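You operate a simulated robot arm through the tools that you are given. There is no shell and no other tool.

The job below is to be done with a simulated robot arm. You get a single attempt, and the scene is never put back.

Task
Put things in order on the top of the funnel bench. At the end: the silver roller end from the top of the funnel bench stands where the brown hand brush stood; the brown hand brush stands where the purple spanner stood; the yellow seal from the top of the funnel bench stands where the silver roller end stood; the purple spanner stands where the clear jar (marked "BRAN") stood; the clear jar from the top of the funnel bench is on the brown box (marked "TUBS"); whatever was shut is shut again. Leave all else as you found it, and nothing knocked over. Set down upright: jar.
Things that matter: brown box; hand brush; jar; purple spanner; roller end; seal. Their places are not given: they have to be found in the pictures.

Only the result counts: the job must be done as asked and must still hold three seconds after the hand-in. Knocking over, shifting, dropping, spilling or breaking anything else fails it. Lids that push on must go on centred and level and be pressed home; caps that screw on are set level and turned clockwise until they are tight.

Robot
A 6-joint arm with a two-finger parallel gripper, fixed in place. Base frame: the origin is on the floor under the middle of its stand, x ahead of it, y to its left, z up; the work surface is at about z = 0.8. Units: m, degrees, N and s.
With the tool pointing down near the work surface it reaches from about 0.24 to 0.64 m from the base axis. Its first joint turns from -66.0 to 66.0 degrees. Payload 2.7 kg.
The TCP is the grasp point between the finger pads, 0.023 m short of the fingertips. In the tool frame z runs along the fingers and y along their closing line. Largest opening 0.094 m; finger width 0.038, thickness 0.01; the body of the gripper, 0.054 by 0.096 m, starts 0.039 m behind the TCP.
Orientation is that of the tool frame in the base frame, as a unit quaternion [w, x, y, z]. With the fingers straight down and closing along the base's y, the tool's x points along the base's -x, its y along +y and its z along -z.

Tools
- The arm moves only by the tool send_rows. Its argument "motion" is a list of rows, each a list of 6 numbers: the shift along the tool's x, y, z in units of 100 mm (1.0 is 100 mm), then the turn, a rotation vector about the tool's x, y, z in units of 180 degrees (1.0 is 180 degrees). In form: [[tx, ty, tz, wx, wy, wz], ...]. A call has 1 to 20 rows; each row is the pose to reach, as a shift and turn from the pose commanded when the call began, along the tool's axes at that moment. "gripper" is the opening in per cent of the stroke, from 0 (shut) to 100 (fully open), set as the call begins (left out, the last holds). A call with a number of a shift or a turn outside -1 to 1 is refused whole. Rows are played at 5 a second. More than 0.05 m and 8.6 degrees between two rows, or a gripper value outside its range, and nothing of the call is played. A pose out of reach is approached as far as the arm can. The call stops where the force on the tool passes 40 N (or 10 N more than at its start, if that is more) or the arm is blocked; 0.2 s more then pass. The fingers move at their own pace (about 0.045 m/s each) and stop on an object; they squeeze with about 32 N. The grip force told is the motor's: it shows also when the fingers shut on nothing. Time passes only in rows, and 0.2 s behind the last, so rows that repeat a pose let the fingers close. The reply holds the time, the measured pose of the TCP, the force on the tool along the base axes, the opening and the grip force, in the units named above and with some noise, with the torque about the TCP (base axes, N m) and any sound that the robot's microphone picked up.
- Cameras (640 x 400 px; columns grow to the right, rows downward): "scene" is fixed at [0.0677, -0.4296, 1.3991]; the picture's right is [0.83, -0.56, 0.00], its down [-0.34, -0.50, -0.80] and it looks along [0.45, 0.66, -0.61] (base axes); focal length 326 px, centre (320, 200). "wrist" rides on the gripper at [0.086, 0.016, -0.074] in the tool frame; the picture's right is [-0.18, 0.98, 0.00], its down [-0.58, -0.11, -0.81] and it looks along [-0.79, -0.15, 0.59] (tool axes); focal length 243 px, centre (320, 200).
- camera(camera): a new picture of that camera. It takes no simulated time.
- probe_pixels(camera, pixels): for up to 12 pixels [column, row] of the newest picture of that camera ("zoom" is the newest enlarged one), the place [x, y, z] in the base frame of the surface seen there, good to about 0.003 m. It takes no simulated time.
- inspect(camera, box): a new picture of the part [left, top, right, bottom] of that camera's present view, enlarged. It takes no simulated time.
- finish_job(): hands the job in; it is judged then, once.

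Unless the task says otherwise, let go and move clear before handing in.

The tools are called after "Call:" as a command line: name --pt "numbers of a row" for each row, then --argument value for the rest, lists and objects as JSON in quotes. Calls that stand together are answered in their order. send_rows: Moves the arm, as the interface text tells. Its arguments: {"type":"object","properties":{"motion":{"type":"array"},"gripper":{"type":"number"}},"required":["motion"]} The other tools are called the same way: camera (camera) takes a picture; probe_pixels (camera, pixels) gives the place of the surface under pixels of a picture; inspect (camera, box) takes an enlarged picture of a part of a camera's view; finish_job () hands the job in.

At the start:

```text
time: 0.0
tool_pos: [0.3916, -0.031, 1.1083]
orientation: [0.0, 0.0, 1.0, 0.0]
wrist_force: [-0.3, 0.0, -0.4]
wrist_torque: [0.0, 0.03, -0.02]
grip_width: 0.0939
grip_force: 0.1
```

scene: 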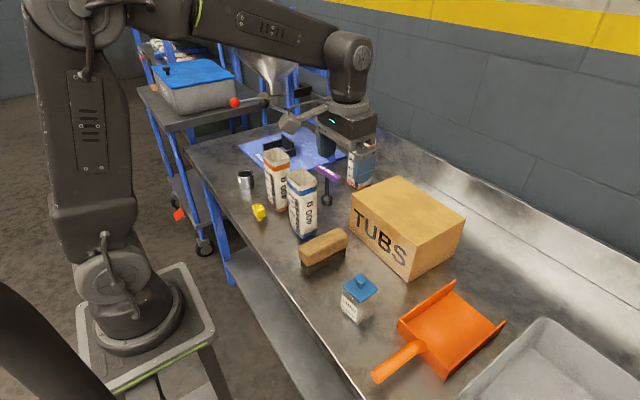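
wrist: 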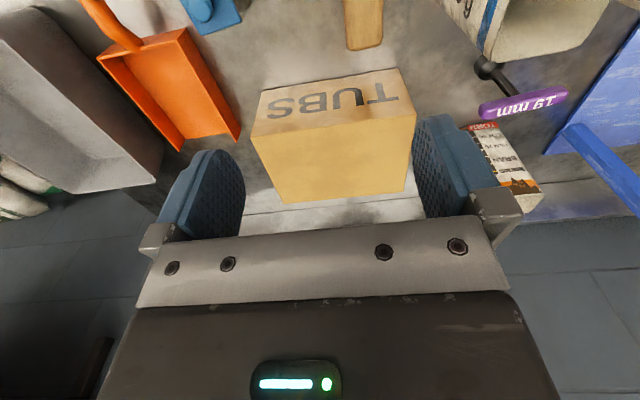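

The scene picture shows the bench with the box "TUBS" near (405,225), brush near (323,248), seal near (259,212), roller end near (246,178), spanner near (327,180). I'll enlarge the views to find each object, including the jar marked BRAN.

Call:
inspect --camera "scene" --box '[220, 120, 380, 220]'

Call:
inspect --camera "scene" --box '[280, 180, 480, 330]'

Call:
camera --camera "wrist"

```text
4.00 times, centred on (300, 170) of scene
```

zoom: 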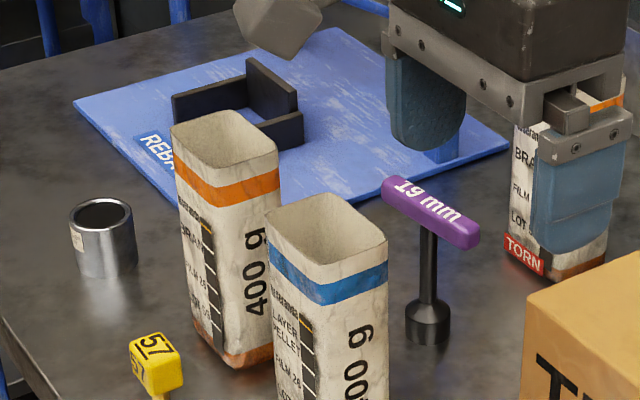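

```text
2.67 times, centred on (380, 255) of scene
```

zoom: 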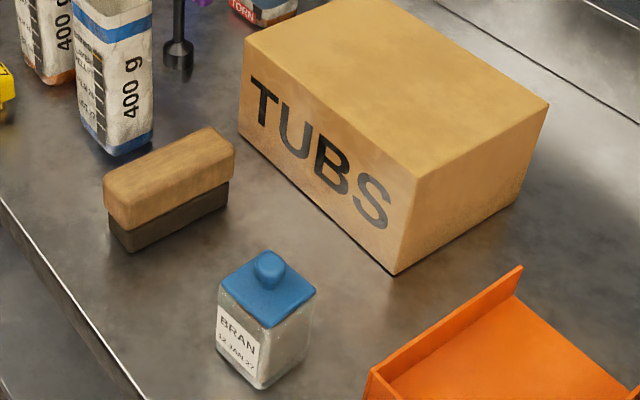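

```text
taken
```

wrist: 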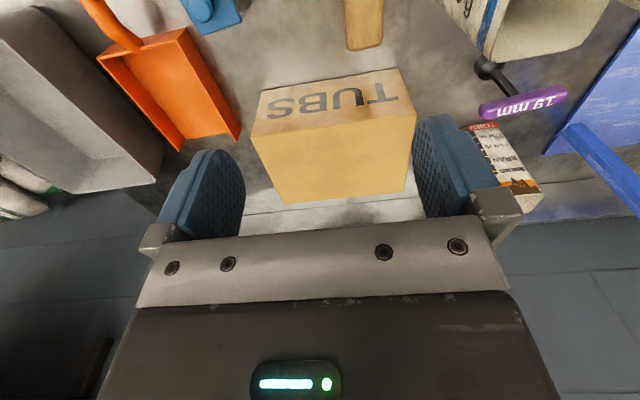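

The zooms show the jar "BRAN" with a blue knobbed lid (zoom 266,310), the brush (zoom 170,190) and the box. I'll probe points on these in the newest zoom.

Call:
probe_pixels --camera "zoom" --pixels '[[268, 262], [313, 293], [267, 326], [222, 284], [262, 386], [219, 344], [308, 345], [240, 345], [290, 345], [264, 300], [330, 330], [200, 370]]'

Call:
probe_pixels --camera "zoom" --pixels '[[107, 180], [212, 130], [231, 152], [126, 206], [128, 228], [128, 250], [226, 206], [229, 178], [170, 165], [110, 222], [180, 205], [112, 200]]'

Call:
probe_pixels --camera "zoom" --pixels '[[246, 40], [350, 2], [546, 104], [415, 178], [395, 270], [240, 132], [400, 90], [330, 60], [450, 120], [515, 198], [380, 240], [300, 170]]'

```text
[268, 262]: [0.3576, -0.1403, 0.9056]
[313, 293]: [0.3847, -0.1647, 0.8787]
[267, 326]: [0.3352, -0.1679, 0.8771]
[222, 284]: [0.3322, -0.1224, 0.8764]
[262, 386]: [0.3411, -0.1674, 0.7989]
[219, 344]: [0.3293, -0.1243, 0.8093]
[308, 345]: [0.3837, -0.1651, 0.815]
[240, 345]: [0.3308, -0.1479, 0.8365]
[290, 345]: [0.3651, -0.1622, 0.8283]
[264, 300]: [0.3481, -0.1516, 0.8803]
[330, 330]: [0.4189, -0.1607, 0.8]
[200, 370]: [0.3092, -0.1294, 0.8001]
```

```text
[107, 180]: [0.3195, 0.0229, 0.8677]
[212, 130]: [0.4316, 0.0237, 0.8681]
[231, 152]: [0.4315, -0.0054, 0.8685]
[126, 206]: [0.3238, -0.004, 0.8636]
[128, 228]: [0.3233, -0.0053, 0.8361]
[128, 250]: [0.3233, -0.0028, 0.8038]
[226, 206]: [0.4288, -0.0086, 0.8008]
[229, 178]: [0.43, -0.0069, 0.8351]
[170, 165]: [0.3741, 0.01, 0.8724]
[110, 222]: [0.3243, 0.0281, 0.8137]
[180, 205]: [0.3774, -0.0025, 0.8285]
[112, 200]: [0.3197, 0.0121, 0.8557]
```

```text
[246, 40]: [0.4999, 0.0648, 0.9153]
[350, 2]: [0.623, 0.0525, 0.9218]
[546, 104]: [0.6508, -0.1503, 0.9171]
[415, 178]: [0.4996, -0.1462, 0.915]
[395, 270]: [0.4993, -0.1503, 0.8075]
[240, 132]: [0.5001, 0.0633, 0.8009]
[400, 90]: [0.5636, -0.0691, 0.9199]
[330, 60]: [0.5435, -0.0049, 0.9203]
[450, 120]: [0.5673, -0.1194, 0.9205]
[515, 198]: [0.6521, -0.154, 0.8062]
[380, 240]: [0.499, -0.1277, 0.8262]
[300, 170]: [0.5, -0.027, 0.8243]
```

The box top is at about z 0.92 (x 0.50–0.65, y −0.15–0.065), the brush spans x 0.32–0.43 at y≈0.01, and the jar centre is near (0.358, −0.143). I'll zoom closer on the jar to see where lid and body meet, and probe the roller, seal and spanner.

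Call:
inspect --camera "scene" --box '[325, 262, 389, 326]'

Call:
probe_pixels --camera "zoom" --pixels '[[200, 130], [200, 170], [200, 190], [200, 210], [200, 230], [200, 250]]'

Call:
inspect --camera "scene" --box '[225, 130, 385, 230]'

```text
6.25 times, centred on (357, 294) of scene
```

zoom: 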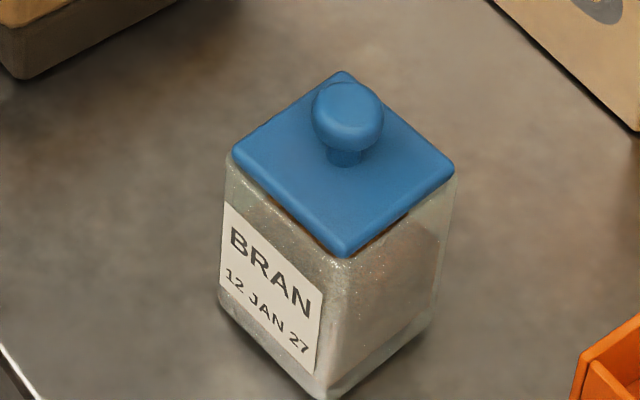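

```text
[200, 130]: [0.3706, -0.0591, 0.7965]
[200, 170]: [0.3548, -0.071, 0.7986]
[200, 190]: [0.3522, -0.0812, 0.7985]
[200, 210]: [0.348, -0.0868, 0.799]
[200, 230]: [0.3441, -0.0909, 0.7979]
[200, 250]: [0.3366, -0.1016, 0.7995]
```

```text
4.00 times, centred on (305, 180) of scene
```

zoom: 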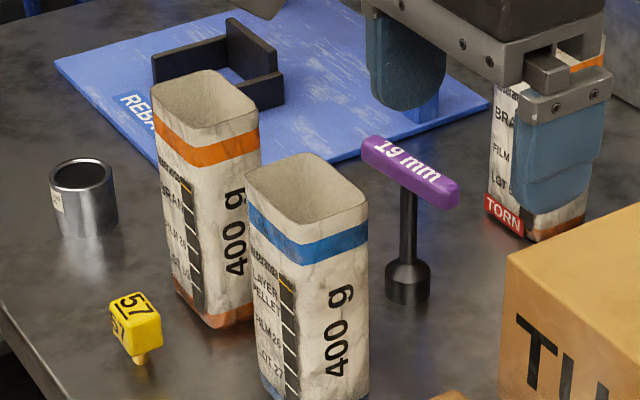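

The lid is a thin plate on a clear body of the same width, so gripping high with the pads over the body's top 2 cm works. Now I'll probe roller (zoom 82,170), seal (135,320), spanner (410,180; base 407,280), bags.

Call:
probe_pixels --camera "zoom" --pixels '[[364, 150], [455, 195], [410, 172], [408, 265], [408, 300], [388, 280], [429, 280], [408, 230], [408, 285], [372, 138], [448, 205], [407, 250]]'

Call:
probe_pixels --camera "zoom" --pixels '[[52, 178], [82, 159], [111, 175], [82, 192], [85, 235], [65, 228], [112, 225], [84, 215], [112, 310], [157, 308], [138, 355], [140, 362]]'

Call:
probe_pixels --camera "zoom" --pixels '[[245, 178], [297, 152], [369, 195], [309, 232], [368, 380], [330, 390], [258, 385], [152, 95], [258, 120], [205, 135], [205, 325], [252, 310]]'

Call:
probe_pixels --camera "zoom" --pixels '[[120, 330], [135, 325], [155, 325], [135, 300], [118, 300], [138, 292], [158, 315], [136, 312], [160, 170], [490, 100], [525, 235], [560, 215]]'

```text
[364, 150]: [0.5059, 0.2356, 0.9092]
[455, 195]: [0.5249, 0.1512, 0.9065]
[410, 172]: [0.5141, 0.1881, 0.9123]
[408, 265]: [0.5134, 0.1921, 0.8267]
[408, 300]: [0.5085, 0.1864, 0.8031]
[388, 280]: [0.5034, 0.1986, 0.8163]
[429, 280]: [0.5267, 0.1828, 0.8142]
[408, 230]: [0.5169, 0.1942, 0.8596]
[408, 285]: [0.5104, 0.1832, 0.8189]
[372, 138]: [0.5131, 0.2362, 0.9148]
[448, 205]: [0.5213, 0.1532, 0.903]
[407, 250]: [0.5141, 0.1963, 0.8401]
```

```text
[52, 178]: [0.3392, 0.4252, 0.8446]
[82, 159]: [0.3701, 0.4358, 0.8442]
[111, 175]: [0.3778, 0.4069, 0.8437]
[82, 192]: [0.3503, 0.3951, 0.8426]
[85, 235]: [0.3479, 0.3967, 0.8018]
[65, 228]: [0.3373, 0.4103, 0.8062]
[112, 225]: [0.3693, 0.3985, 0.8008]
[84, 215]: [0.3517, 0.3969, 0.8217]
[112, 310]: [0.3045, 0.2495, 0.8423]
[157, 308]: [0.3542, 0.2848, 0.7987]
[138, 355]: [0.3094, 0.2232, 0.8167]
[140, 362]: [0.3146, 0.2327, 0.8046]
```

```text
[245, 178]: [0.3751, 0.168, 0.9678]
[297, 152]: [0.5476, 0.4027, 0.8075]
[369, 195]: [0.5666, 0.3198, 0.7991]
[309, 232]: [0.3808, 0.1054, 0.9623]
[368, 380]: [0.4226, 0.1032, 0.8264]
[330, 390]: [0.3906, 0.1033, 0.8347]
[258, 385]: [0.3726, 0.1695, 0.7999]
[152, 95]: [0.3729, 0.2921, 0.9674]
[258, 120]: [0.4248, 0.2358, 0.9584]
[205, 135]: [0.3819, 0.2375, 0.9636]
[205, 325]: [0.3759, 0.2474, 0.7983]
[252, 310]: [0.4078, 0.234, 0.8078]
```

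```text
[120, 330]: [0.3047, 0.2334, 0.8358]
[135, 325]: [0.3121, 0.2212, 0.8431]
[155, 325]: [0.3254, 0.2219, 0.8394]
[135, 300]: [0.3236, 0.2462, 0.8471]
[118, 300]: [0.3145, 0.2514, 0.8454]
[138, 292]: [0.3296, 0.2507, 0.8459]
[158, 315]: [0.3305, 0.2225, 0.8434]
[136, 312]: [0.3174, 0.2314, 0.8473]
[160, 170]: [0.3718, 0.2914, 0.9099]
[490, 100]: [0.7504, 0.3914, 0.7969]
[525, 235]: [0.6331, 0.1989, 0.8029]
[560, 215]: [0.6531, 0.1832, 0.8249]
```

Roller centre ≈ (0.360, 0.416), seal ≈ (0.317, 0.236), spanner ≈ (0.515, 0.192) with its handle nearly along y, brush ≈ (0.375, 0.010), jar ≈ (0.358, −0.143). The chain starts with the jar, so I move above it.

Call:
send_rows --pt "0.08 -0.25 0.2 0 0 0" --pt "0.17 -0.5 0.4 0 0 0" --pt "0.25 -0.75 0.6 0 0 0" --pt "0.33 -1.0 0.8 0 0 0" --gripper 100

Call:
camera --camera "wrist"

Call:
camera --camera "scene"

```text
time: 1.0
tool_pos: [0.3569, -0.1322, 1.0281]
orientation: [0.001, -0.002, 1.0, 0.0]
wrist_force: [-0.5, -0.2, -0.4]
wrist_torque: [-0.02, -0.02, 0.03]
grip_width: 0.0942
grip_force: 0.1
```

```text
taken
```

wrist: 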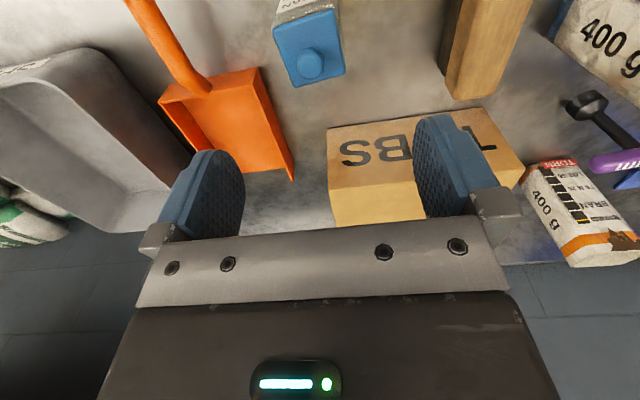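

```text
taken
```

scene: 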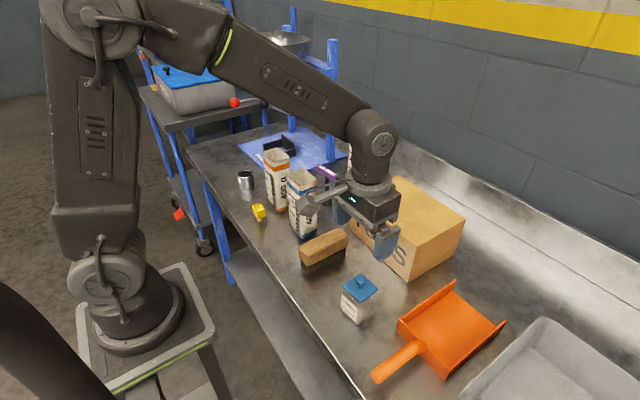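

The wrist picture shows the jar lid around (308,45) with knob at (309,62). I'll probe the lid corners from this view to refine the centre.

Call:
probe_pixels --camera "wrist" --pixels '[[275, 30], [334, 14], [343, 70], [298, 84], [309, 60], [305, 8], [310, 75], [290, 50], [338, 45], [300, 30]]'

Call:
inspect --camera "scene" --box '[335, 265, 435, 385]'

Call:
probe_pixels --camera "scene" --pixels '[[380, 372], [415, 348], [398, 322], [455, 283], [500, 322], [440, 376], [405, 318]]'

```text
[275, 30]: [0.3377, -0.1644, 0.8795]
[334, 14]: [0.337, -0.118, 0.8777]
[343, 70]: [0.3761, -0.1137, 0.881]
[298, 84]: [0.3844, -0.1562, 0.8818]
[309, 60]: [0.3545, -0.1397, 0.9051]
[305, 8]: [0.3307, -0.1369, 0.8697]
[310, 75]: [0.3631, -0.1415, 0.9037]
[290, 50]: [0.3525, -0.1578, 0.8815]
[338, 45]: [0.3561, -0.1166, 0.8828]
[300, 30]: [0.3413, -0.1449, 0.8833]
```

```text
3.33 times, centred on (385, 325) of scene
```

zoom: 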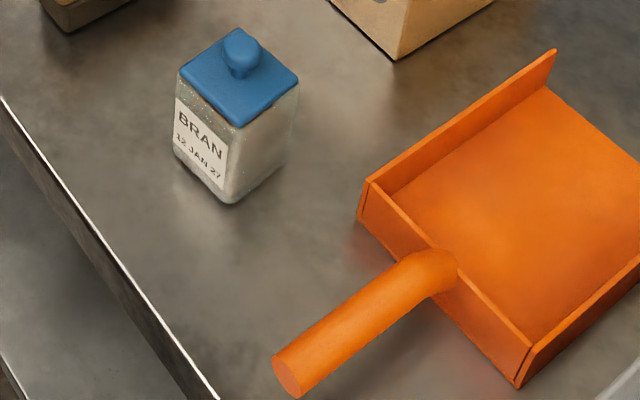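

```text
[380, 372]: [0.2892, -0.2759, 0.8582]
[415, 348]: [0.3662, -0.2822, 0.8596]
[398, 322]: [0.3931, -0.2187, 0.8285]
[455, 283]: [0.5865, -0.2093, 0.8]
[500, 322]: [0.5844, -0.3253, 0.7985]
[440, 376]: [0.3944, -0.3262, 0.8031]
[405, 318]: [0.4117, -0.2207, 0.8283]
```

Lid centre averages to about (0.358, −0.1415), knob top z≈0.905, and the dustpan rim (y<−0.209, z≤0.83) stays clear of the fingers. I descend first 100 mm with a small y correction.

Call:
send_rows --pt "0 -0.03 0.33 0 0 0" --pt "0 -0.07 0.66 0 0 0" --pt "0 -0.1 0.95 0 0 0" --pt "0 -0.1 0.95 0 0 0"

Call:
camera --camera "wrist"

Call:
inspect --camera "scene" --box '[310, 220, 410, 330]'

```text
time: 2.0
tool_pos: [0.3573, -0.1405, 0.9314]
orientation: [0.001, 0.0, 1.0, 0.001]
wrist_force: [-0.3, 1.0, 0.2]
wrist_torque: [0.01, 0.0, 0.0]
grip_width: 0.094
grip_force: 0.1
```

```text
taken
```

wrist: 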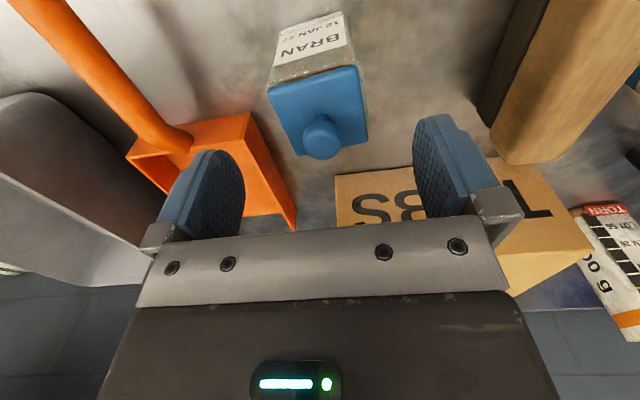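

```text
3.64 times, centred on (360, 275) of scene
```

zoom: 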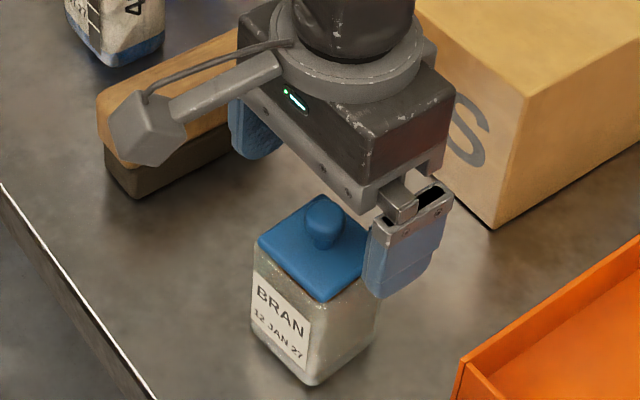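

The jar sits midway between the open fingers (wrist px 320,110 between pads at 205 and 450). I lower a further 57 mm to TCP z≈0.874, keeping the palm above the knob.

Call:
send_rows --pt "0 0 0.2 0 0 0" --pt "0 0 0.4 0 0 0" --pt "0 0 0.5 0 0 0" --pt "0 0 0.57 0 0 0" --pt "0 0 0.57 0 0 0"

Call:
inspect --camera "scene" --box '[310, 230, 410, 330]'

Call:
camera --camera "wrist"

```text
time: 3.2
tool_pos: [0.3578, -0.1408, 0.8761]
orientation: [0.0, -0.001, 1.0, 0.0]
wrist_force: [-0.2, 0.2, 0.3]
wrist_torque: [0.02, -0.02, 0.02]
grip_width: 0.0938
grip_force: 0.1
```

```text
4.00 times, centred on (360, 280) of scene
```

zoom: 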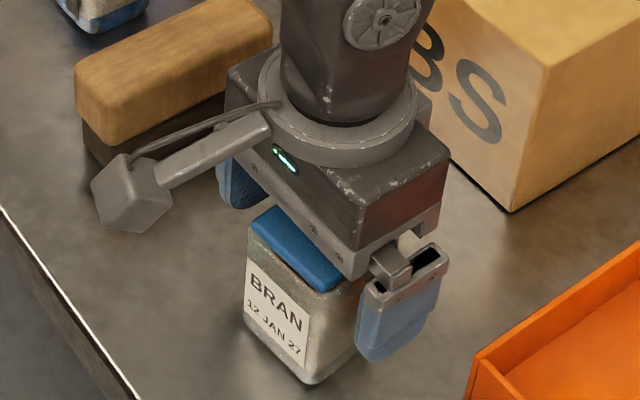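

```text
taken
```

wrist: 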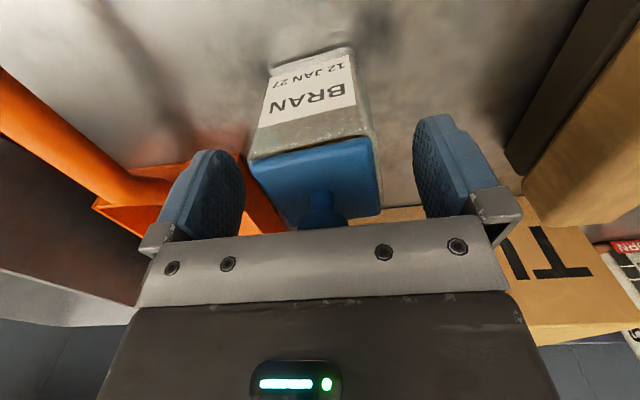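

No contact so far (forces near zero) and both fingers straddle the jar. I lower 3 mm more and close the fingers.

Call:
send_rows --pt "0 0 0.03 0 0 0" --pt "0 0 0.03 0 0 0"

Call:
send_rows --pt "0 0 0 0 0 0" --pt "0 0 0 0 0 0" --pt "0 0 0 0 0 0" --pt "0 0 0 0 0 0" --pt "0 0 0 0 0 0" --pt "0 0 0 0 0 0" --pt "0 0 0 0 0 0" --gripper 0

Call:
inspect --camera "scene" --box '[310, 230, 410, 330]'

Call:
camera --camera "wrist"

```text
time: 3.8
tool_pos: [0.357, -0.1398, 0.8735]
orientation: [-0.001, 0.0, 1.0, 0.0]
wrist_force: [0.1, 0.5, 0.0]
wrist_torque: [-0.01, 0.01, -0.01]
grip_width: 0.0942
grip_force: 0.0
```

```text
time: 5.4
tool_pos: [0.3583, -0.1404, 0.872]
orientation: [0.0, 0.001, 1.0, 0.0]
wrist_force: [-0.2, 0.1, 3.3]
wrist_torque: [-0.02, 0.03, -0.06]
grip_width: 0.0556
grip_force: 31.8
```

```text
4.00 times, centred on (360, 280) of scene
```

zoom: 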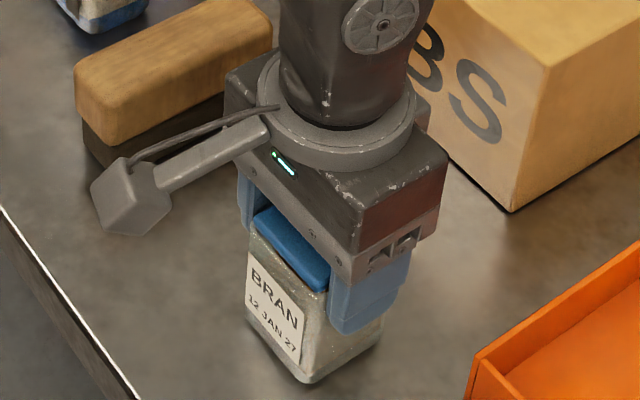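

```text
taken
```

wrist: 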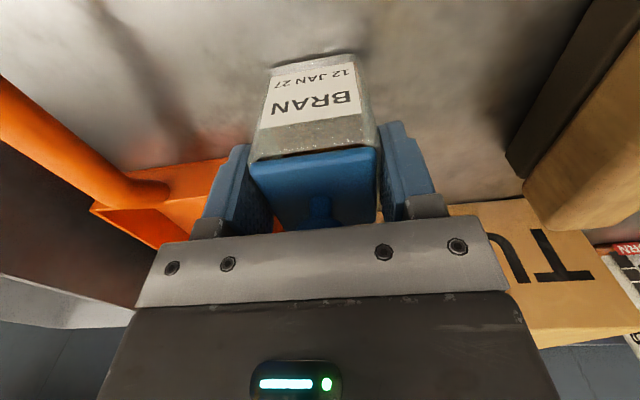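

The grip closed at 0.0556 m with 31.8 N on the jar's body (pads overlap the glass under the lid). I lift slowly 100 mm.

Call:
send_rows --pt "0 0 -0.05 0 0 0" --pt "0 0 -0.2 0 0 0" --pt "0 0 -0.4 0 0 0" --pt "0 0 -0.65 0 0 0" --pt "0 0 -0.9 0 0 0" --pt "0 0 -1.0 0 0 0"

Call:
camera --camera "scene"

Call:
camera --camera "wrist"

```text
time: 6.8
tool_pos: [0.3571, -0.1425, 0.9738]
orientation: [0.0, 0.0, 1.0, 0.0]
wrist_force: [-0.1, 0.7, -0.4]
wrist_torque: [-0.01, 0.0, 0.0]
grip_width: 0.0166
grip_force: 32.2
heard: snap
```

```text
taken
```

scene: 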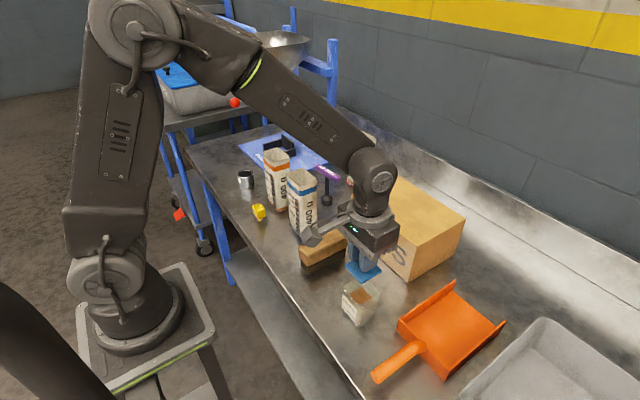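

```text
taken
```

wrist: 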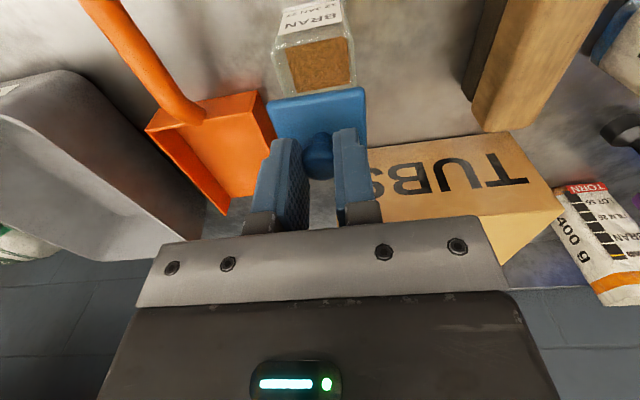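

A "snap" was heard and the width is 0.0166 m: the pads slipped up and pulled off the lid by its knob (wrist px 318,150), leaving the open jar standing at (345,300 scene). I'll look closely at lid and jar.

Call:
inspect --camera "scene" --box '[310, 200, 420, 340]'

Call:
inspect --camera "wrist" --box '[230, 0, 410, 240]'

```text
2.86 times, centred on (365, 270) of scene
```

zoom: 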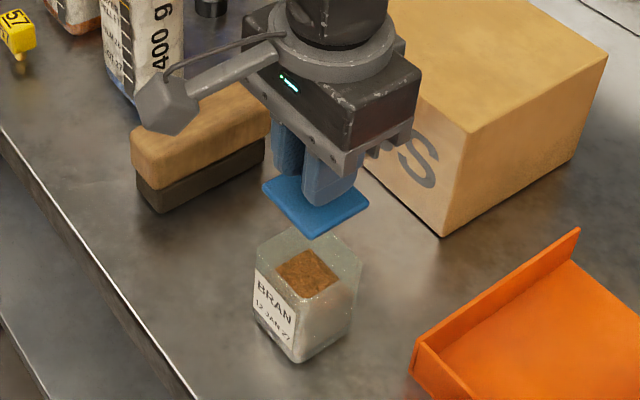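

```text
1.67 times, centred on (320, 120) of wrist
```

zoom: 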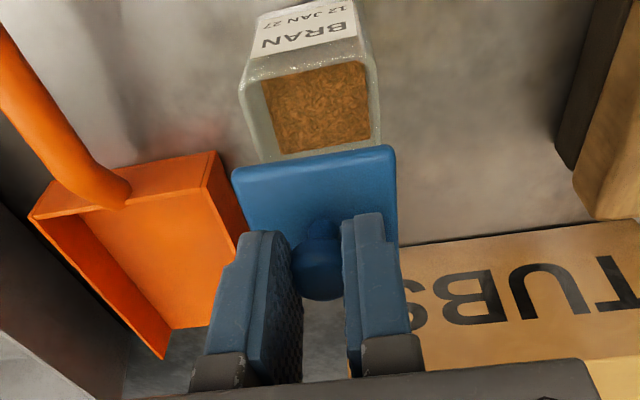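

The lid hangs by its knob between the pads, fairly level, and the jar stands open. I'll probe the lid plate and the jar rim to measure both.

Call:
probe_pixels --camera "zoom" --pixels '[[240, 178], [388, 152], [250, 225], [390, 210], [320, 170], [270, 200], [370, 190], [320, 262], [310, 230], [245, 90], [375, 70], [310, 153]]'

Call:
camera --camera "scene"

Call:
probe_pixels --camera "scene" --pixels '[[404, 270], [340, 283], [337, 305], [352, 325], [372, 311], [354, 310], [404, 262], [437, 271], [419, 279], [418, 264], [348, 320], [341, 295]]'

```text
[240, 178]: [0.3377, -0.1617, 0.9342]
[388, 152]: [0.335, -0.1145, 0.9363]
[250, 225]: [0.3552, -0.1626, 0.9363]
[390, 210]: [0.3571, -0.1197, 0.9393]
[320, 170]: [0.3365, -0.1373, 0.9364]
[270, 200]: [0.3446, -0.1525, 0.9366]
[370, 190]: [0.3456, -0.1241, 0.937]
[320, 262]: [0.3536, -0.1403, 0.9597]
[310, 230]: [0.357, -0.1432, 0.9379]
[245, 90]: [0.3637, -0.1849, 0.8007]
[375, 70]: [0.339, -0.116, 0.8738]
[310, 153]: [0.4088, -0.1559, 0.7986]
```

```text
taken
```

scene: 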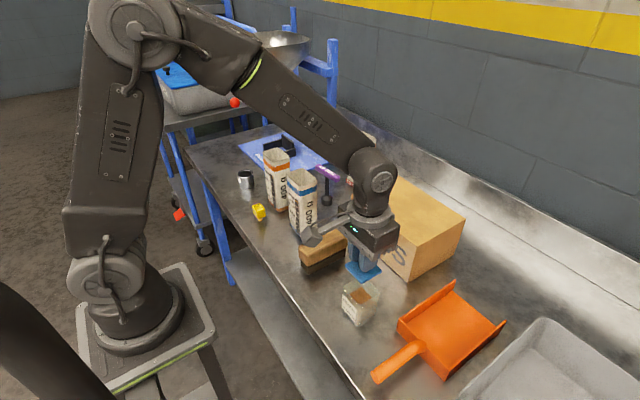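

```text
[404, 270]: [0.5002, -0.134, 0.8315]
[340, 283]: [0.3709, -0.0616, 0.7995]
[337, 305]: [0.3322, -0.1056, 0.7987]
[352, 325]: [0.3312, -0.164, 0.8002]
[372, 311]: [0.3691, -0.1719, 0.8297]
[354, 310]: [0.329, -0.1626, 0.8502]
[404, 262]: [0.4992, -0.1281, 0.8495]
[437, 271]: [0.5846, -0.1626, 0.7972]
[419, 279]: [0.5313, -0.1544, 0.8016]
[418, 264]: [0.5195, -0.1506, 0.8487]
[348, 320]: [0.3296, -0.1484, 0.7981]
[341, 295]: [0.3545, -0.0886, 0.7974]
```

Lid top is at z≈0.9365 and level within a degree or two; the jar still stands in its place with rim at z≈0.874. I'll set the lid aside on the free bench spot near (0.44, −0.085), then grip the open jar deeper; first the sideways move.

Call:
send_rows --pt "-0.2 0.14 0 0 0 0" --pt "-0.42 0.28 0 0 0 0" --pt "-0.64 0.42 0 0 0 0" --pt "-0.83 0.56 0 0 0 0" --pt "-0.83 0.56 0 0 0 0"

Call:
camera --camera "scene"

Call:
camera --camera "wrist"

```text
time: 8.0
tool_pos: [0.4408, -0.0835, 0.9712]
orientation: [0.0, 0.0, 1.0, 0.0]
wrist_force: [0.4, 0.5, -0.5]
wrist_torque: [0.0, -0.01, -0.04]
grip_width: 0.0167
grip_force: 32.2
```

```text
taken
```

scene: 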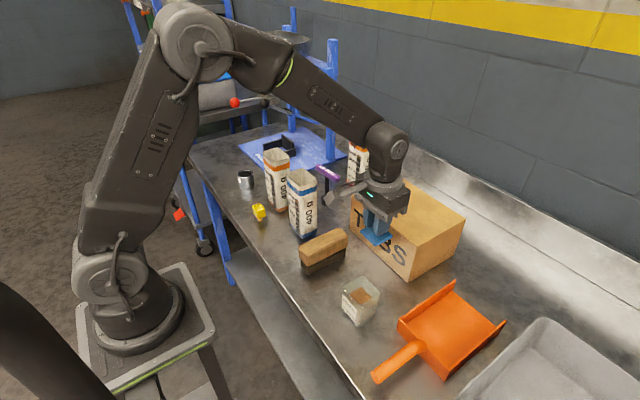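

```text
taken
```

wrist: 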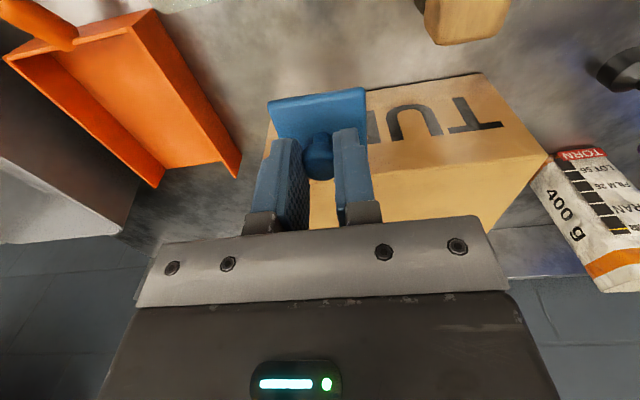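

The lid is steady in the grip and clear of everything. Before lowering I inspect the now unobstructed jar and the hanging lid.

Call:
inspect --camera "scene" --box '[325, 262, 395, 332]'

Call:
probe_pixels --camera "zoom" --pixels '[[305, 82], [500, 172], [368, 240], [175, 150], [160, 290], [310, 330], [180, 165], [365, 248], [490, 180], [165, 300], [315, 345], [240, 250]]'

Call:
inspect --camera "scene" --box '[340, 190, 420, 250]'

```text
5.71 times, centred on (360, 297) of scene
```

zoom: 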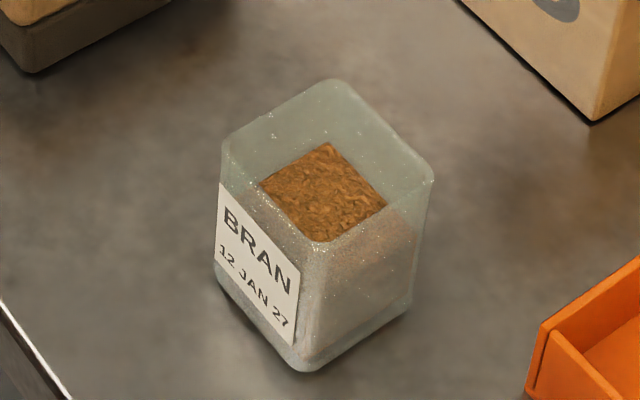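

```text
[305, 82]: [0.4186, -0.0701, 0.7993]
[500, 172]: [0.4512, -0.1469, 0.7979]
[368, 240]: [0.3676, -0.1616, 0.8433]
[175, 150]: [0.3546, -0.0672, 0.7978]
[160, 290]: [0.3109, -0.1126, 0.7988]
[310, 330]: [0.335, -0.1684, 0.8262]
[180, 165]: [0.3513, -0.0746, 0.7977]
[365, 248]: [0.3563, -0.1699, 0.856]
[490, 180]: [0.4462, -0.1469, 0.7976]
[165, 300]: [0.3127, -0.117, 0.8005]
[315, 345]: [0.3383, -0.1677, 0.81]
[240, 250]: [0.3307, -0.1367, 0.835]
```

```text
6.67 times, centred on (380, 220) of scene
```

zoom: 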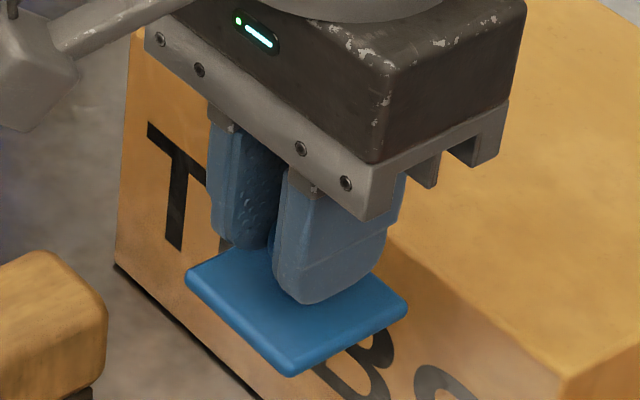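

The jar is upright and unbroken (front face x≈0.3305, so centre ≈ (0.358, −0.141)), and the lid is a flat level plate. I lower the lid 100 mm toward the bench.

Call:
send_rows --pt "0 0 0.3 0 0 0" --pt "0 0 0.6 0 0 0" --pt "0 0 0.85 0 0 0" --pt "0 0 1.0 0 0 0" --pt "0 0 1.0 0 0 0"

Call:
inspect --camera "scene" --box '[340, 200, 440, 280]'

```text
time: 9.2
tool_pos: [0.4399, -0.0841, 0.8727]
orientation: [0.0, 0.0, 1.0, 0.0]
wrist_force: [0.3, 0.6, -0.7]
wrist_torque: [-0.02, -0.03, 0.02]
grip_width: 0.017
grip_force: 31.9
```

```text
5.00 times, centred on (390, 240) of scene
```

zoom: 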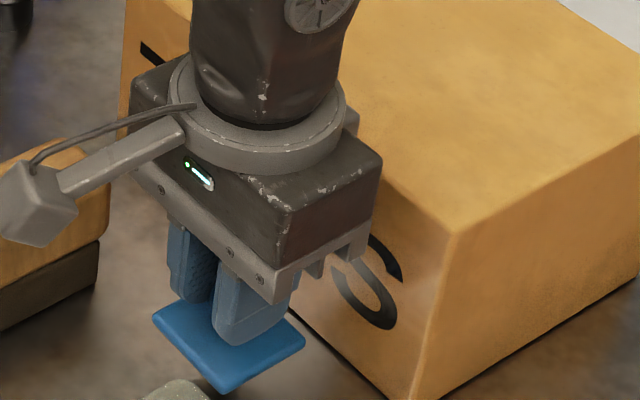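

The lid is about 30 mm above the bench. I lower 22 mm then step slowly watching the z force.

Call:
send_rows --pt "0 0 0.08 0 0 0" --pt "0 0 0.15 0 0 0" --pt "0 0 0.2 0 0 0" --pt "0 0 0.22 0 0 0"

Call:
send_rows --pt "0 0 0.02 0 0 0" --pt "0 0 0.04 0 0 0" --pt "0 0 0.04 0 0 0"

Call:
inspect --camera "scene" --box '[340, 200, 440, 280]'

```text
time: 10.2
tool_pos: [0.44, -0.0846, 0.8497]
orientation: [0.001, 0.0, 1.0, 0.0]
wrist_force: [1.1, -0.1, 0.2]
wrist_torque: [-0.02, 0.01, 0.01]
grip_width: 0.0166
grip_force: 32.0
```

```text
time: 11.0
tool_pos: [0.4402, -0.0843, 0.8466]
orientation: [0.0, 0.0, 1.0, 0.001]
wrist_force: [0.4, 0.2, 0.0]
wrist_torque: [-0.03, -0.01, 0.02]
grip_width: 0.0167
grip_force: 32.0
```

```text
5.00 times, centred on (390, 240) of scene
```

zoom: 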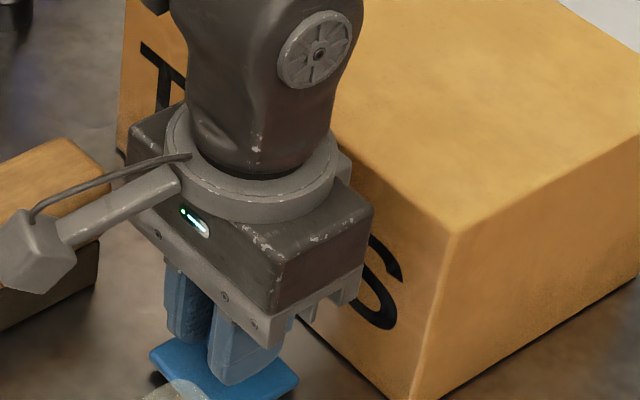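

Still no contact force at TCP z 0.8466. I keep stepping down 2 mm at a time.

Call:
send_rows --pt "0 0 0.02 0 0 0" --pt "0 0 0.02 0 0 0"

Call:
send_rows --pt "0 0 0.02 0 0 0" --pt "0 0 0.02 0 0 0"

```text
time: 11.6
tool_pos: [0.4406, -0.0854, 0.8445]
orientation: [0.0, 0.001, 1.0, 0.0]
wrist_force: [0.1, 0.0, 0.1]
wrist_torque: [0.02, 0.03, 0.02]
grip_width: 0.0166
grip_force: 31.6
```

```text
time: 12.2
tool_pos: [0.4412, -0.0854, 0.8438]
orientation: [0.002, -0.001, 1.0, 0.0]
wrist_force: [-1.3, 3.3, 11.8]
wrist_torque: [-0.17, 0.06, -0.06]
grip_width: 0.0168
grip_force: 32.5
```

Contact: 11.8 N upward at TCP z 0.844. I back off 1 mm and open the fingers partly.

Call:
send_rows --pt "0 0 -0.01 0 0 0" --pt "0 0 -0.01 0 0 0"

Call:
send_rows --pt "0 0 0 0 0 0" --pt "0 0 0 0 0 0" --pt "0 0 0 0 0 0" --gripper 45

Call:
send_rows --pt "0 0 -0.1 0 0 0" --pt "0 0 -0.3 0 0 0" --pt "0 0 -0.6 0 0 0" --pt "0 0 -0.9 0 0 0"

Call:
camera --camera "wrist"

Call:
camera --camera "scene"

```text
time: 12.8
tool_pos: [0.4398, -0.085, 0.8436]
orientation: [0.0, 0.0, 1.0, 0.0]
wrist_force: [1.7, -0.1, 3.2]
wrist_torque: [0.0, -0.07, 0.07]
grip_width: 0.0167
grip_force: 32.1
```

```text
time: 13.6
tool_pos: [0.4401, -0.0856, 0.8445]
orientation: [0.0, 0.0, 1.0, -0.001]
wrist_force: [0.1, -0.2, -0.3]
wrist_torque: [-0.01, 0.04, -0.01]
grip_width: 0.0423
grip_force: 0.0
```

```text
time: 14.6
tool_pos: [0.4414, -0.0838, 0.9341]
orientation: [-0.001, 0.001, 1.0, 0.0]
wrist_force: [0.2, 0.6, 0.5]
wrist_torque: [0.0, 0.0, 0.01]
grip_width: 0.0423
grip_force: 0.0
```

```text
taken
```

wrist: 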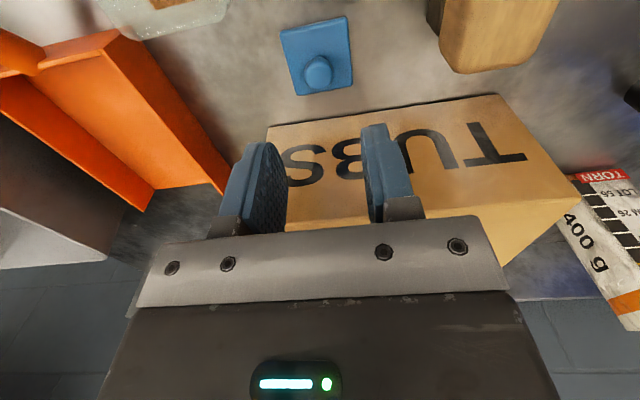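

```text
taken
```

scene: 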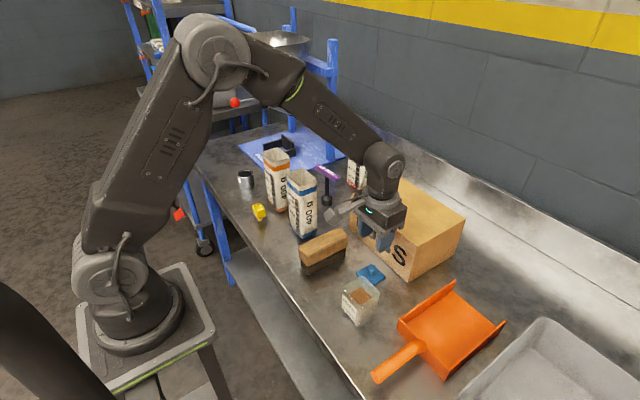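

The lid lies flat on the bench (wrist px 318,55). I probe its corners and knob for later, and zoom the scene on it.

Call:
probe_pixels --camera "wrist" --pixels '[[283, 33], [346, 18], [351, 84], [300, 94], [318, 70], [310, 40], [340, 60]]'

Call:
inspect --camera "scene" --box '[335, 255, 405, 325]'

Call:
probe_pixels --camera "zoom" --pixels '[[200, 140], [320, 75], [440, 135], [320, 210], [320, 118], [260, 110], [380, 150]]'

```text
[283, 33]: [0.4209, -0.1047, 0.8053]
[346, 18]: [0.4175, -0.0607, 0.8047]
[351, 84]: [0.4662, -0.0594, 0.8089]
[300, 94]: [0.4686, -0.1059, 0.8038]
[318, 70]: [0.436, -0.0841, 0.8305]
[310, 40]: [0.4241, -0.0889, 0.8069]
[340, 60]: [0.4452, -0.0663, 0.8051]
```

```text
5.71 times, centred on (370, 290) of scene
```

zoom: 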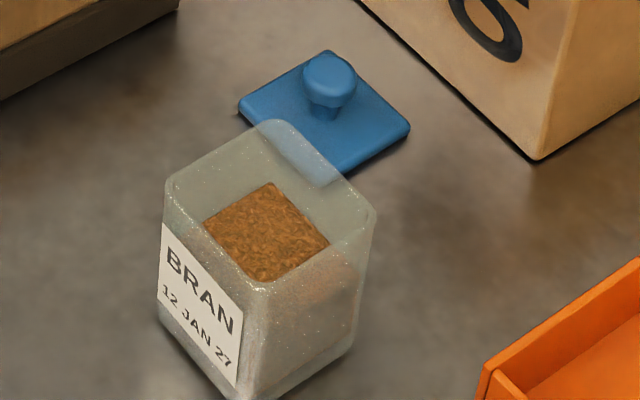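

```text
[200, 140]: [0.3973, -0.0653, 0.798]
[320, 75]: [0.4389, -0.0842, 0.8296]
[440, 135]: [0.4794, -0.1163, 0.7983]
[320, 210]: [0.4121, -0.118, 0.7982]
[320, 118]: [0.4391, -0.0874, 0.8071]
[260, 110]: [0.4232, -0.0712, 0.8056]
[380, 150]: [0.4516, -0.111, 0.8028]
```

The lid centre is about (0.442, −0.084), turned only ~2°. Now I return above the jar with fingers fully open.

Call:
send_rows --pt "0.25 -0.17 0 0 0 0" --pt "0.5 -0.35 0 0 0 0" --pt "0.7 -0.5 0 0 0 0" --pt "0.825 -0.565 0 0 0 0" --pt "0.825 -0.565 0 0 0 0" --gripper 100

Call:
camera --camera "wrist"

```text
time: 15.8
tool_pos: [0.36, -0.141, 0.933]
orientation: [0.0, -0.001, 1.0, 0.0]
wrist_force: [-0.8, 0.1, 0.7]
wrist_torque: [-0.03, 0.0, 0.01]
grip_width: 0.0939
grip_force: 0.0
```

```text
taken
```

wrist: 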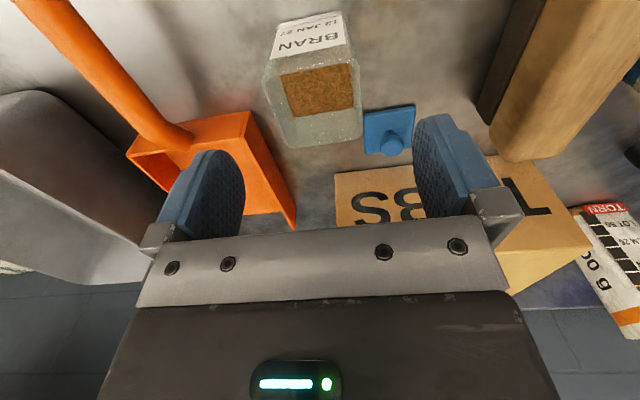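

The open jar lies centred between the fingers and the lid is well clear. I descend 90 mm to TCP z≈0.843 for a deep body grip.

Call:
send_rows --pt "0 0 0.3 0 0 0" --pt "0 0 0.5 0 0 0" --pt "0 0 0.7 0 0 0" --pt "0 0 0.82 0 0 0" --pt "0 0 0.9 0 0 0" --pt "0 0 0.9 0 0 0"

Call:
camera --camera "wrist"

Call:
inspect --camera "scene" --box '[310, 230, 410, 340]'

```text
time: 17.2
tool_pos: [0.3598, -0.1416, 0.844]
orientation: [0.001, 0.0, 1.0, 0.0]
wrist_force: [-0.1, 0.1, 0.1]
wrist_torque: [-0.01, 0.02, 0.01]
grip_width: 0.0941
grip_force: 0.1
```

```text
taken
```

wrist: 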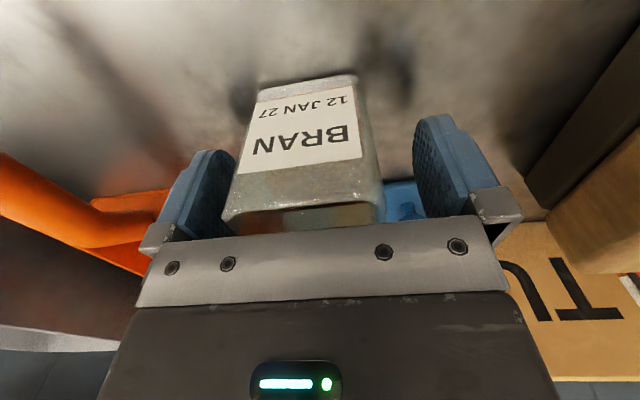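

```text
3.64 times, centred on (360, 285) of scene
```

zoom: 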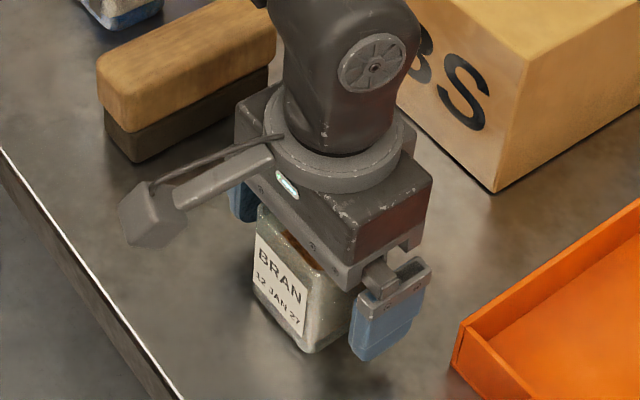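

TCP is at z 0.844 with no contact, both pads alongside the jar's body. I close the fingers and then lift just 5 mm to test the hold.

Call:
send_rows --pt "0 0 0 0 0 0" --pt "0 0 0 0 0 0" --pt "0 0 0 0 0 0" --pt "0 0 0 0 0 0" --pt "0 0 0 0 0 0" --pt "0 0 0 0 0 0" --pt "0 0 0 0 0 0" --gripper 0

Call:
send_rows --pt "0 0 -0.01 0 0 0" --pt "0 0 -0.03 0 0 0" --pt "0 0 -0.05 0 0 0" --pt "0 0 -0.05 0 0 0"

Call:
inspect --camera "scene" --box '[310, 230, 410, 340]'

Call:
camera --camera "wrist"

```text
time: 18.8
tool_pos: [0.3595, -0.1402, 0.8448]
orientation: [0.0, -0.001, 1.0, 0.0]
wrist_force: [0.0, -0.6, 0.7]
wrist_torque: [-0.06, -0.03, -0.01]
grip_width: 0.056
grip_force: 31.9
```

```text
time: 19.8
tool_pos: [0.358, -0.1402, 0.8493]
orientation: [0.0, 0.0, 1.0, 0.0]
wrist_force: [0.4, -0.1, -1.3]
wrist_torque: [0.0, -0.03, -0.05]
grip_width: 0.0558
grip_force: 31.8
```

```text
3.64 times, centred on (360, 285) of scene
```

zoom: 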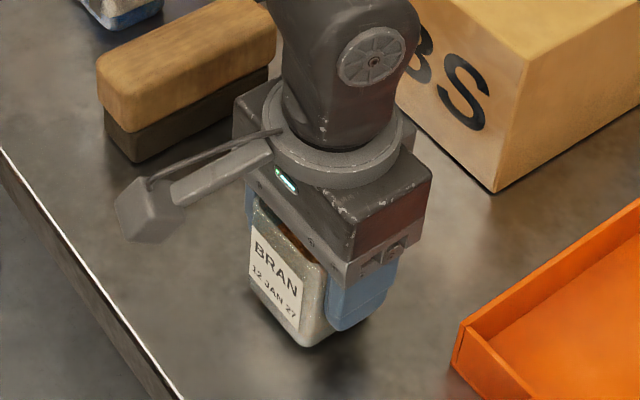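

```text
taken
```

wrist: 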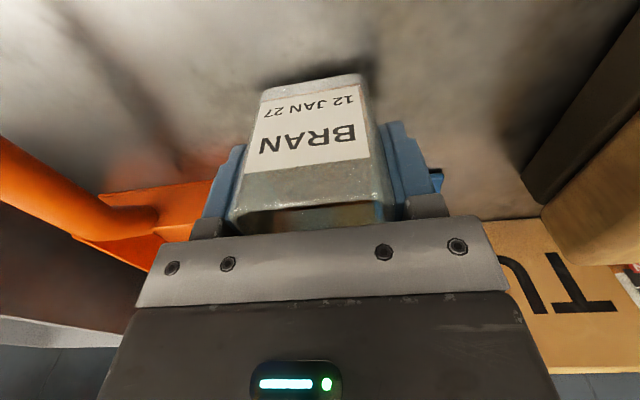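

The jar rose with the gripper (its bottom corner moved up at zoom 302,345; weight about 1.3 N). I continue lifting slowly to 100 mm.

Call:
send_rows --pt "0 0 -0.1 0 0 0" --pt "0 0 -0.25 0 0 0" --pt "0 0 -0.4 0 0 0" --pt "0 0 -0.55 0 0 0" --pt "0 0 -0.7 0 0 0" --pt "0 0 -0.85 0 0 0" --pt "0 0 -1.0 0 0 0" --pt "0 0 -1.0 0 0 0"

Call:
camera --camera "scene"

Call:
camera --camera "wrist"

```text
time: 21.6
tool_pos: [0.3584, -0.1417, 0.9489]
orientation: [0.0, -0.001, 1.0, -0.001]
wrist_force: [0.2, -0.1, -2.4]
wrist_torque: [0.02, 0.0, 0.01]
grip_width: 0.0555
grip_force: 32.3
```

```text
taken
```

scene: 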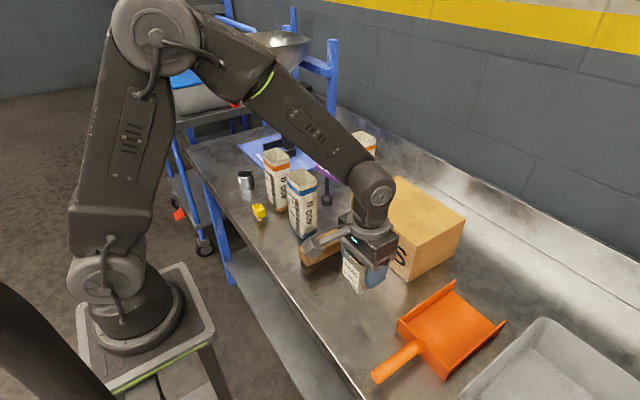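

```text
taken
```

wrist: 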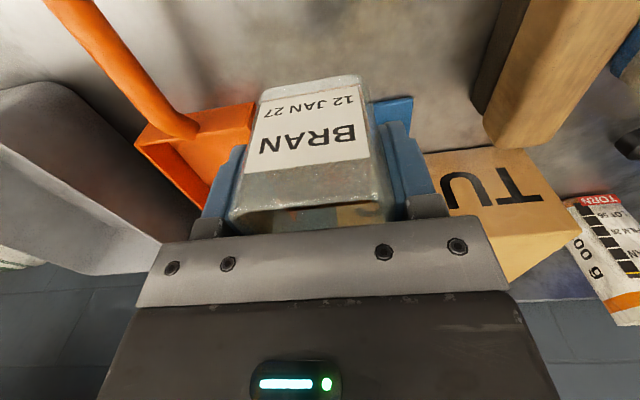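

The jar is held firmly (weight ≈2.4 N) and upright. I raise it 85 mm while moving toward the box, then on above the box top.

Call:
send_rows --pt "0 0 -0.2 0 0 0" --pt "-0.1 0.05 -0.4 0 0 0" --pt "-0.3 0.15 -0.6 0 0 0" --pt "-0.5 0.25 -0.8 0 0 0" --pt "-0.7 0.35 -0.85 0 0 0" --pt "-0.9 0.45 -0.85 0 0 0" --pt "-1.0 0.5 -0.85 0 0 0"

Call:
send_rows --pt "-0.2 0.1 0 0 0 0" --pt "-0.4 0.2 0 0 0 0" --pt "-0.6 0.3 0 0 0 0" --pt "-0.8 0.4 0 0 0 0" --pt "-0.95 0.45 0 0 0 0" --pt "-1.0 0.46 0 0 0 0" --pt "-1.0 0.46 0 0 0 0"

Call:
camera --camera "scene"

Call:
camera --camera "wrist"

```text
time: 23.2
tool_pos: [0.4605, -0.0912, 1.0346]
orientation: [0.0, 0.0, 1.0, -0.001]
wrist_force: [0.0, -0.3, -1.7]
wrist_torque: [-0.02, -0.01, -0.01]
grip_width: 0.0555
grip_force: 31.7
```

```text
time: 24.8
tool_pos: [0.5584, -0.0449, 1.0336]
orientation: [0.0, 0.0, 1.0, 0.0]
wrist_force: [0.7, -0.6, -1.6]
wrist_torque: [-0.02, -0.02, 0.01]
grip_width: 0.056
grip_force: 32.2
```

```text
taken
```

scene: 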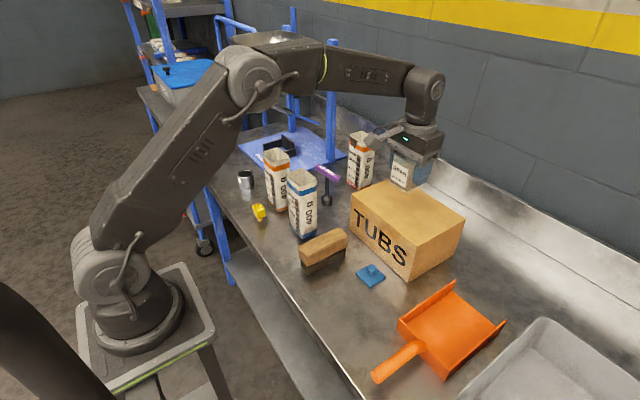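

```text
taken
```

wrist: 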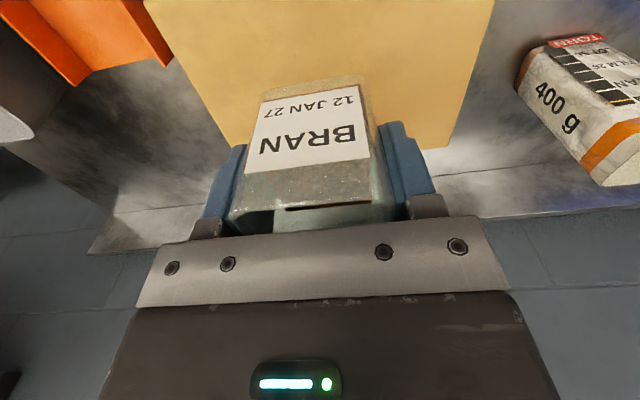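

The jar hovers over the middle of the box top (wrist px 310,150). I lower 64 mm and then step in 2 mm until contact.

Call:
send_rows --pt "0 0 0.15 0 0 0" --pt "0 0 0.3 0 0 0" --pt "0 0 0.45 0 0 0" --pt "0 0 0.56 0 0 0" --pt "0 0 0.62 0 0 0" --pt "0 0 0.64 0 0 0"

Call:
send_rows --pt "0 0 0.02 0 0 0" --pt "0 0 0.02 0 0 0"

Call:
send_rows --pt "0 0 0.015 0 0 0" --pt "0 0 0.015 0 0 0"

```text
time: 26.2
tool_pos: [0.5582, -0.0457, 0.9704]
orientation: [0.0, 0.001, 1.0, 0.0]
wrist_force: [0.0, 0.1, -2.9]
wrist_torque: [0.01, 0.0, 0.02]
grip_width: 0.0557
grip_force: 32.2
```

```text
time: 26.8
tool_pos: [0.5579, -0.0453, 0.9678]
orientation: [0.0, 0.0, 1.0, 0.0]
wrist_force: [-0.6, 0.4, -2.3]
wrist_torque: [0.0, -0.03, 0.0]
grip_width: 0.0558
grip_force: 32.4
```

```text
time: 27.4
tool_pos: [0.5582, -0.0446, 0.9654]
orientation: [0.0, 0.0, 1.0, 0.0]
wrist_force: [0.3, -0.5, -2.1]
wrist_torque: [-0.01, 0.0, -0.02]
grip_width: 0.0559
grip_force: 31.4
```

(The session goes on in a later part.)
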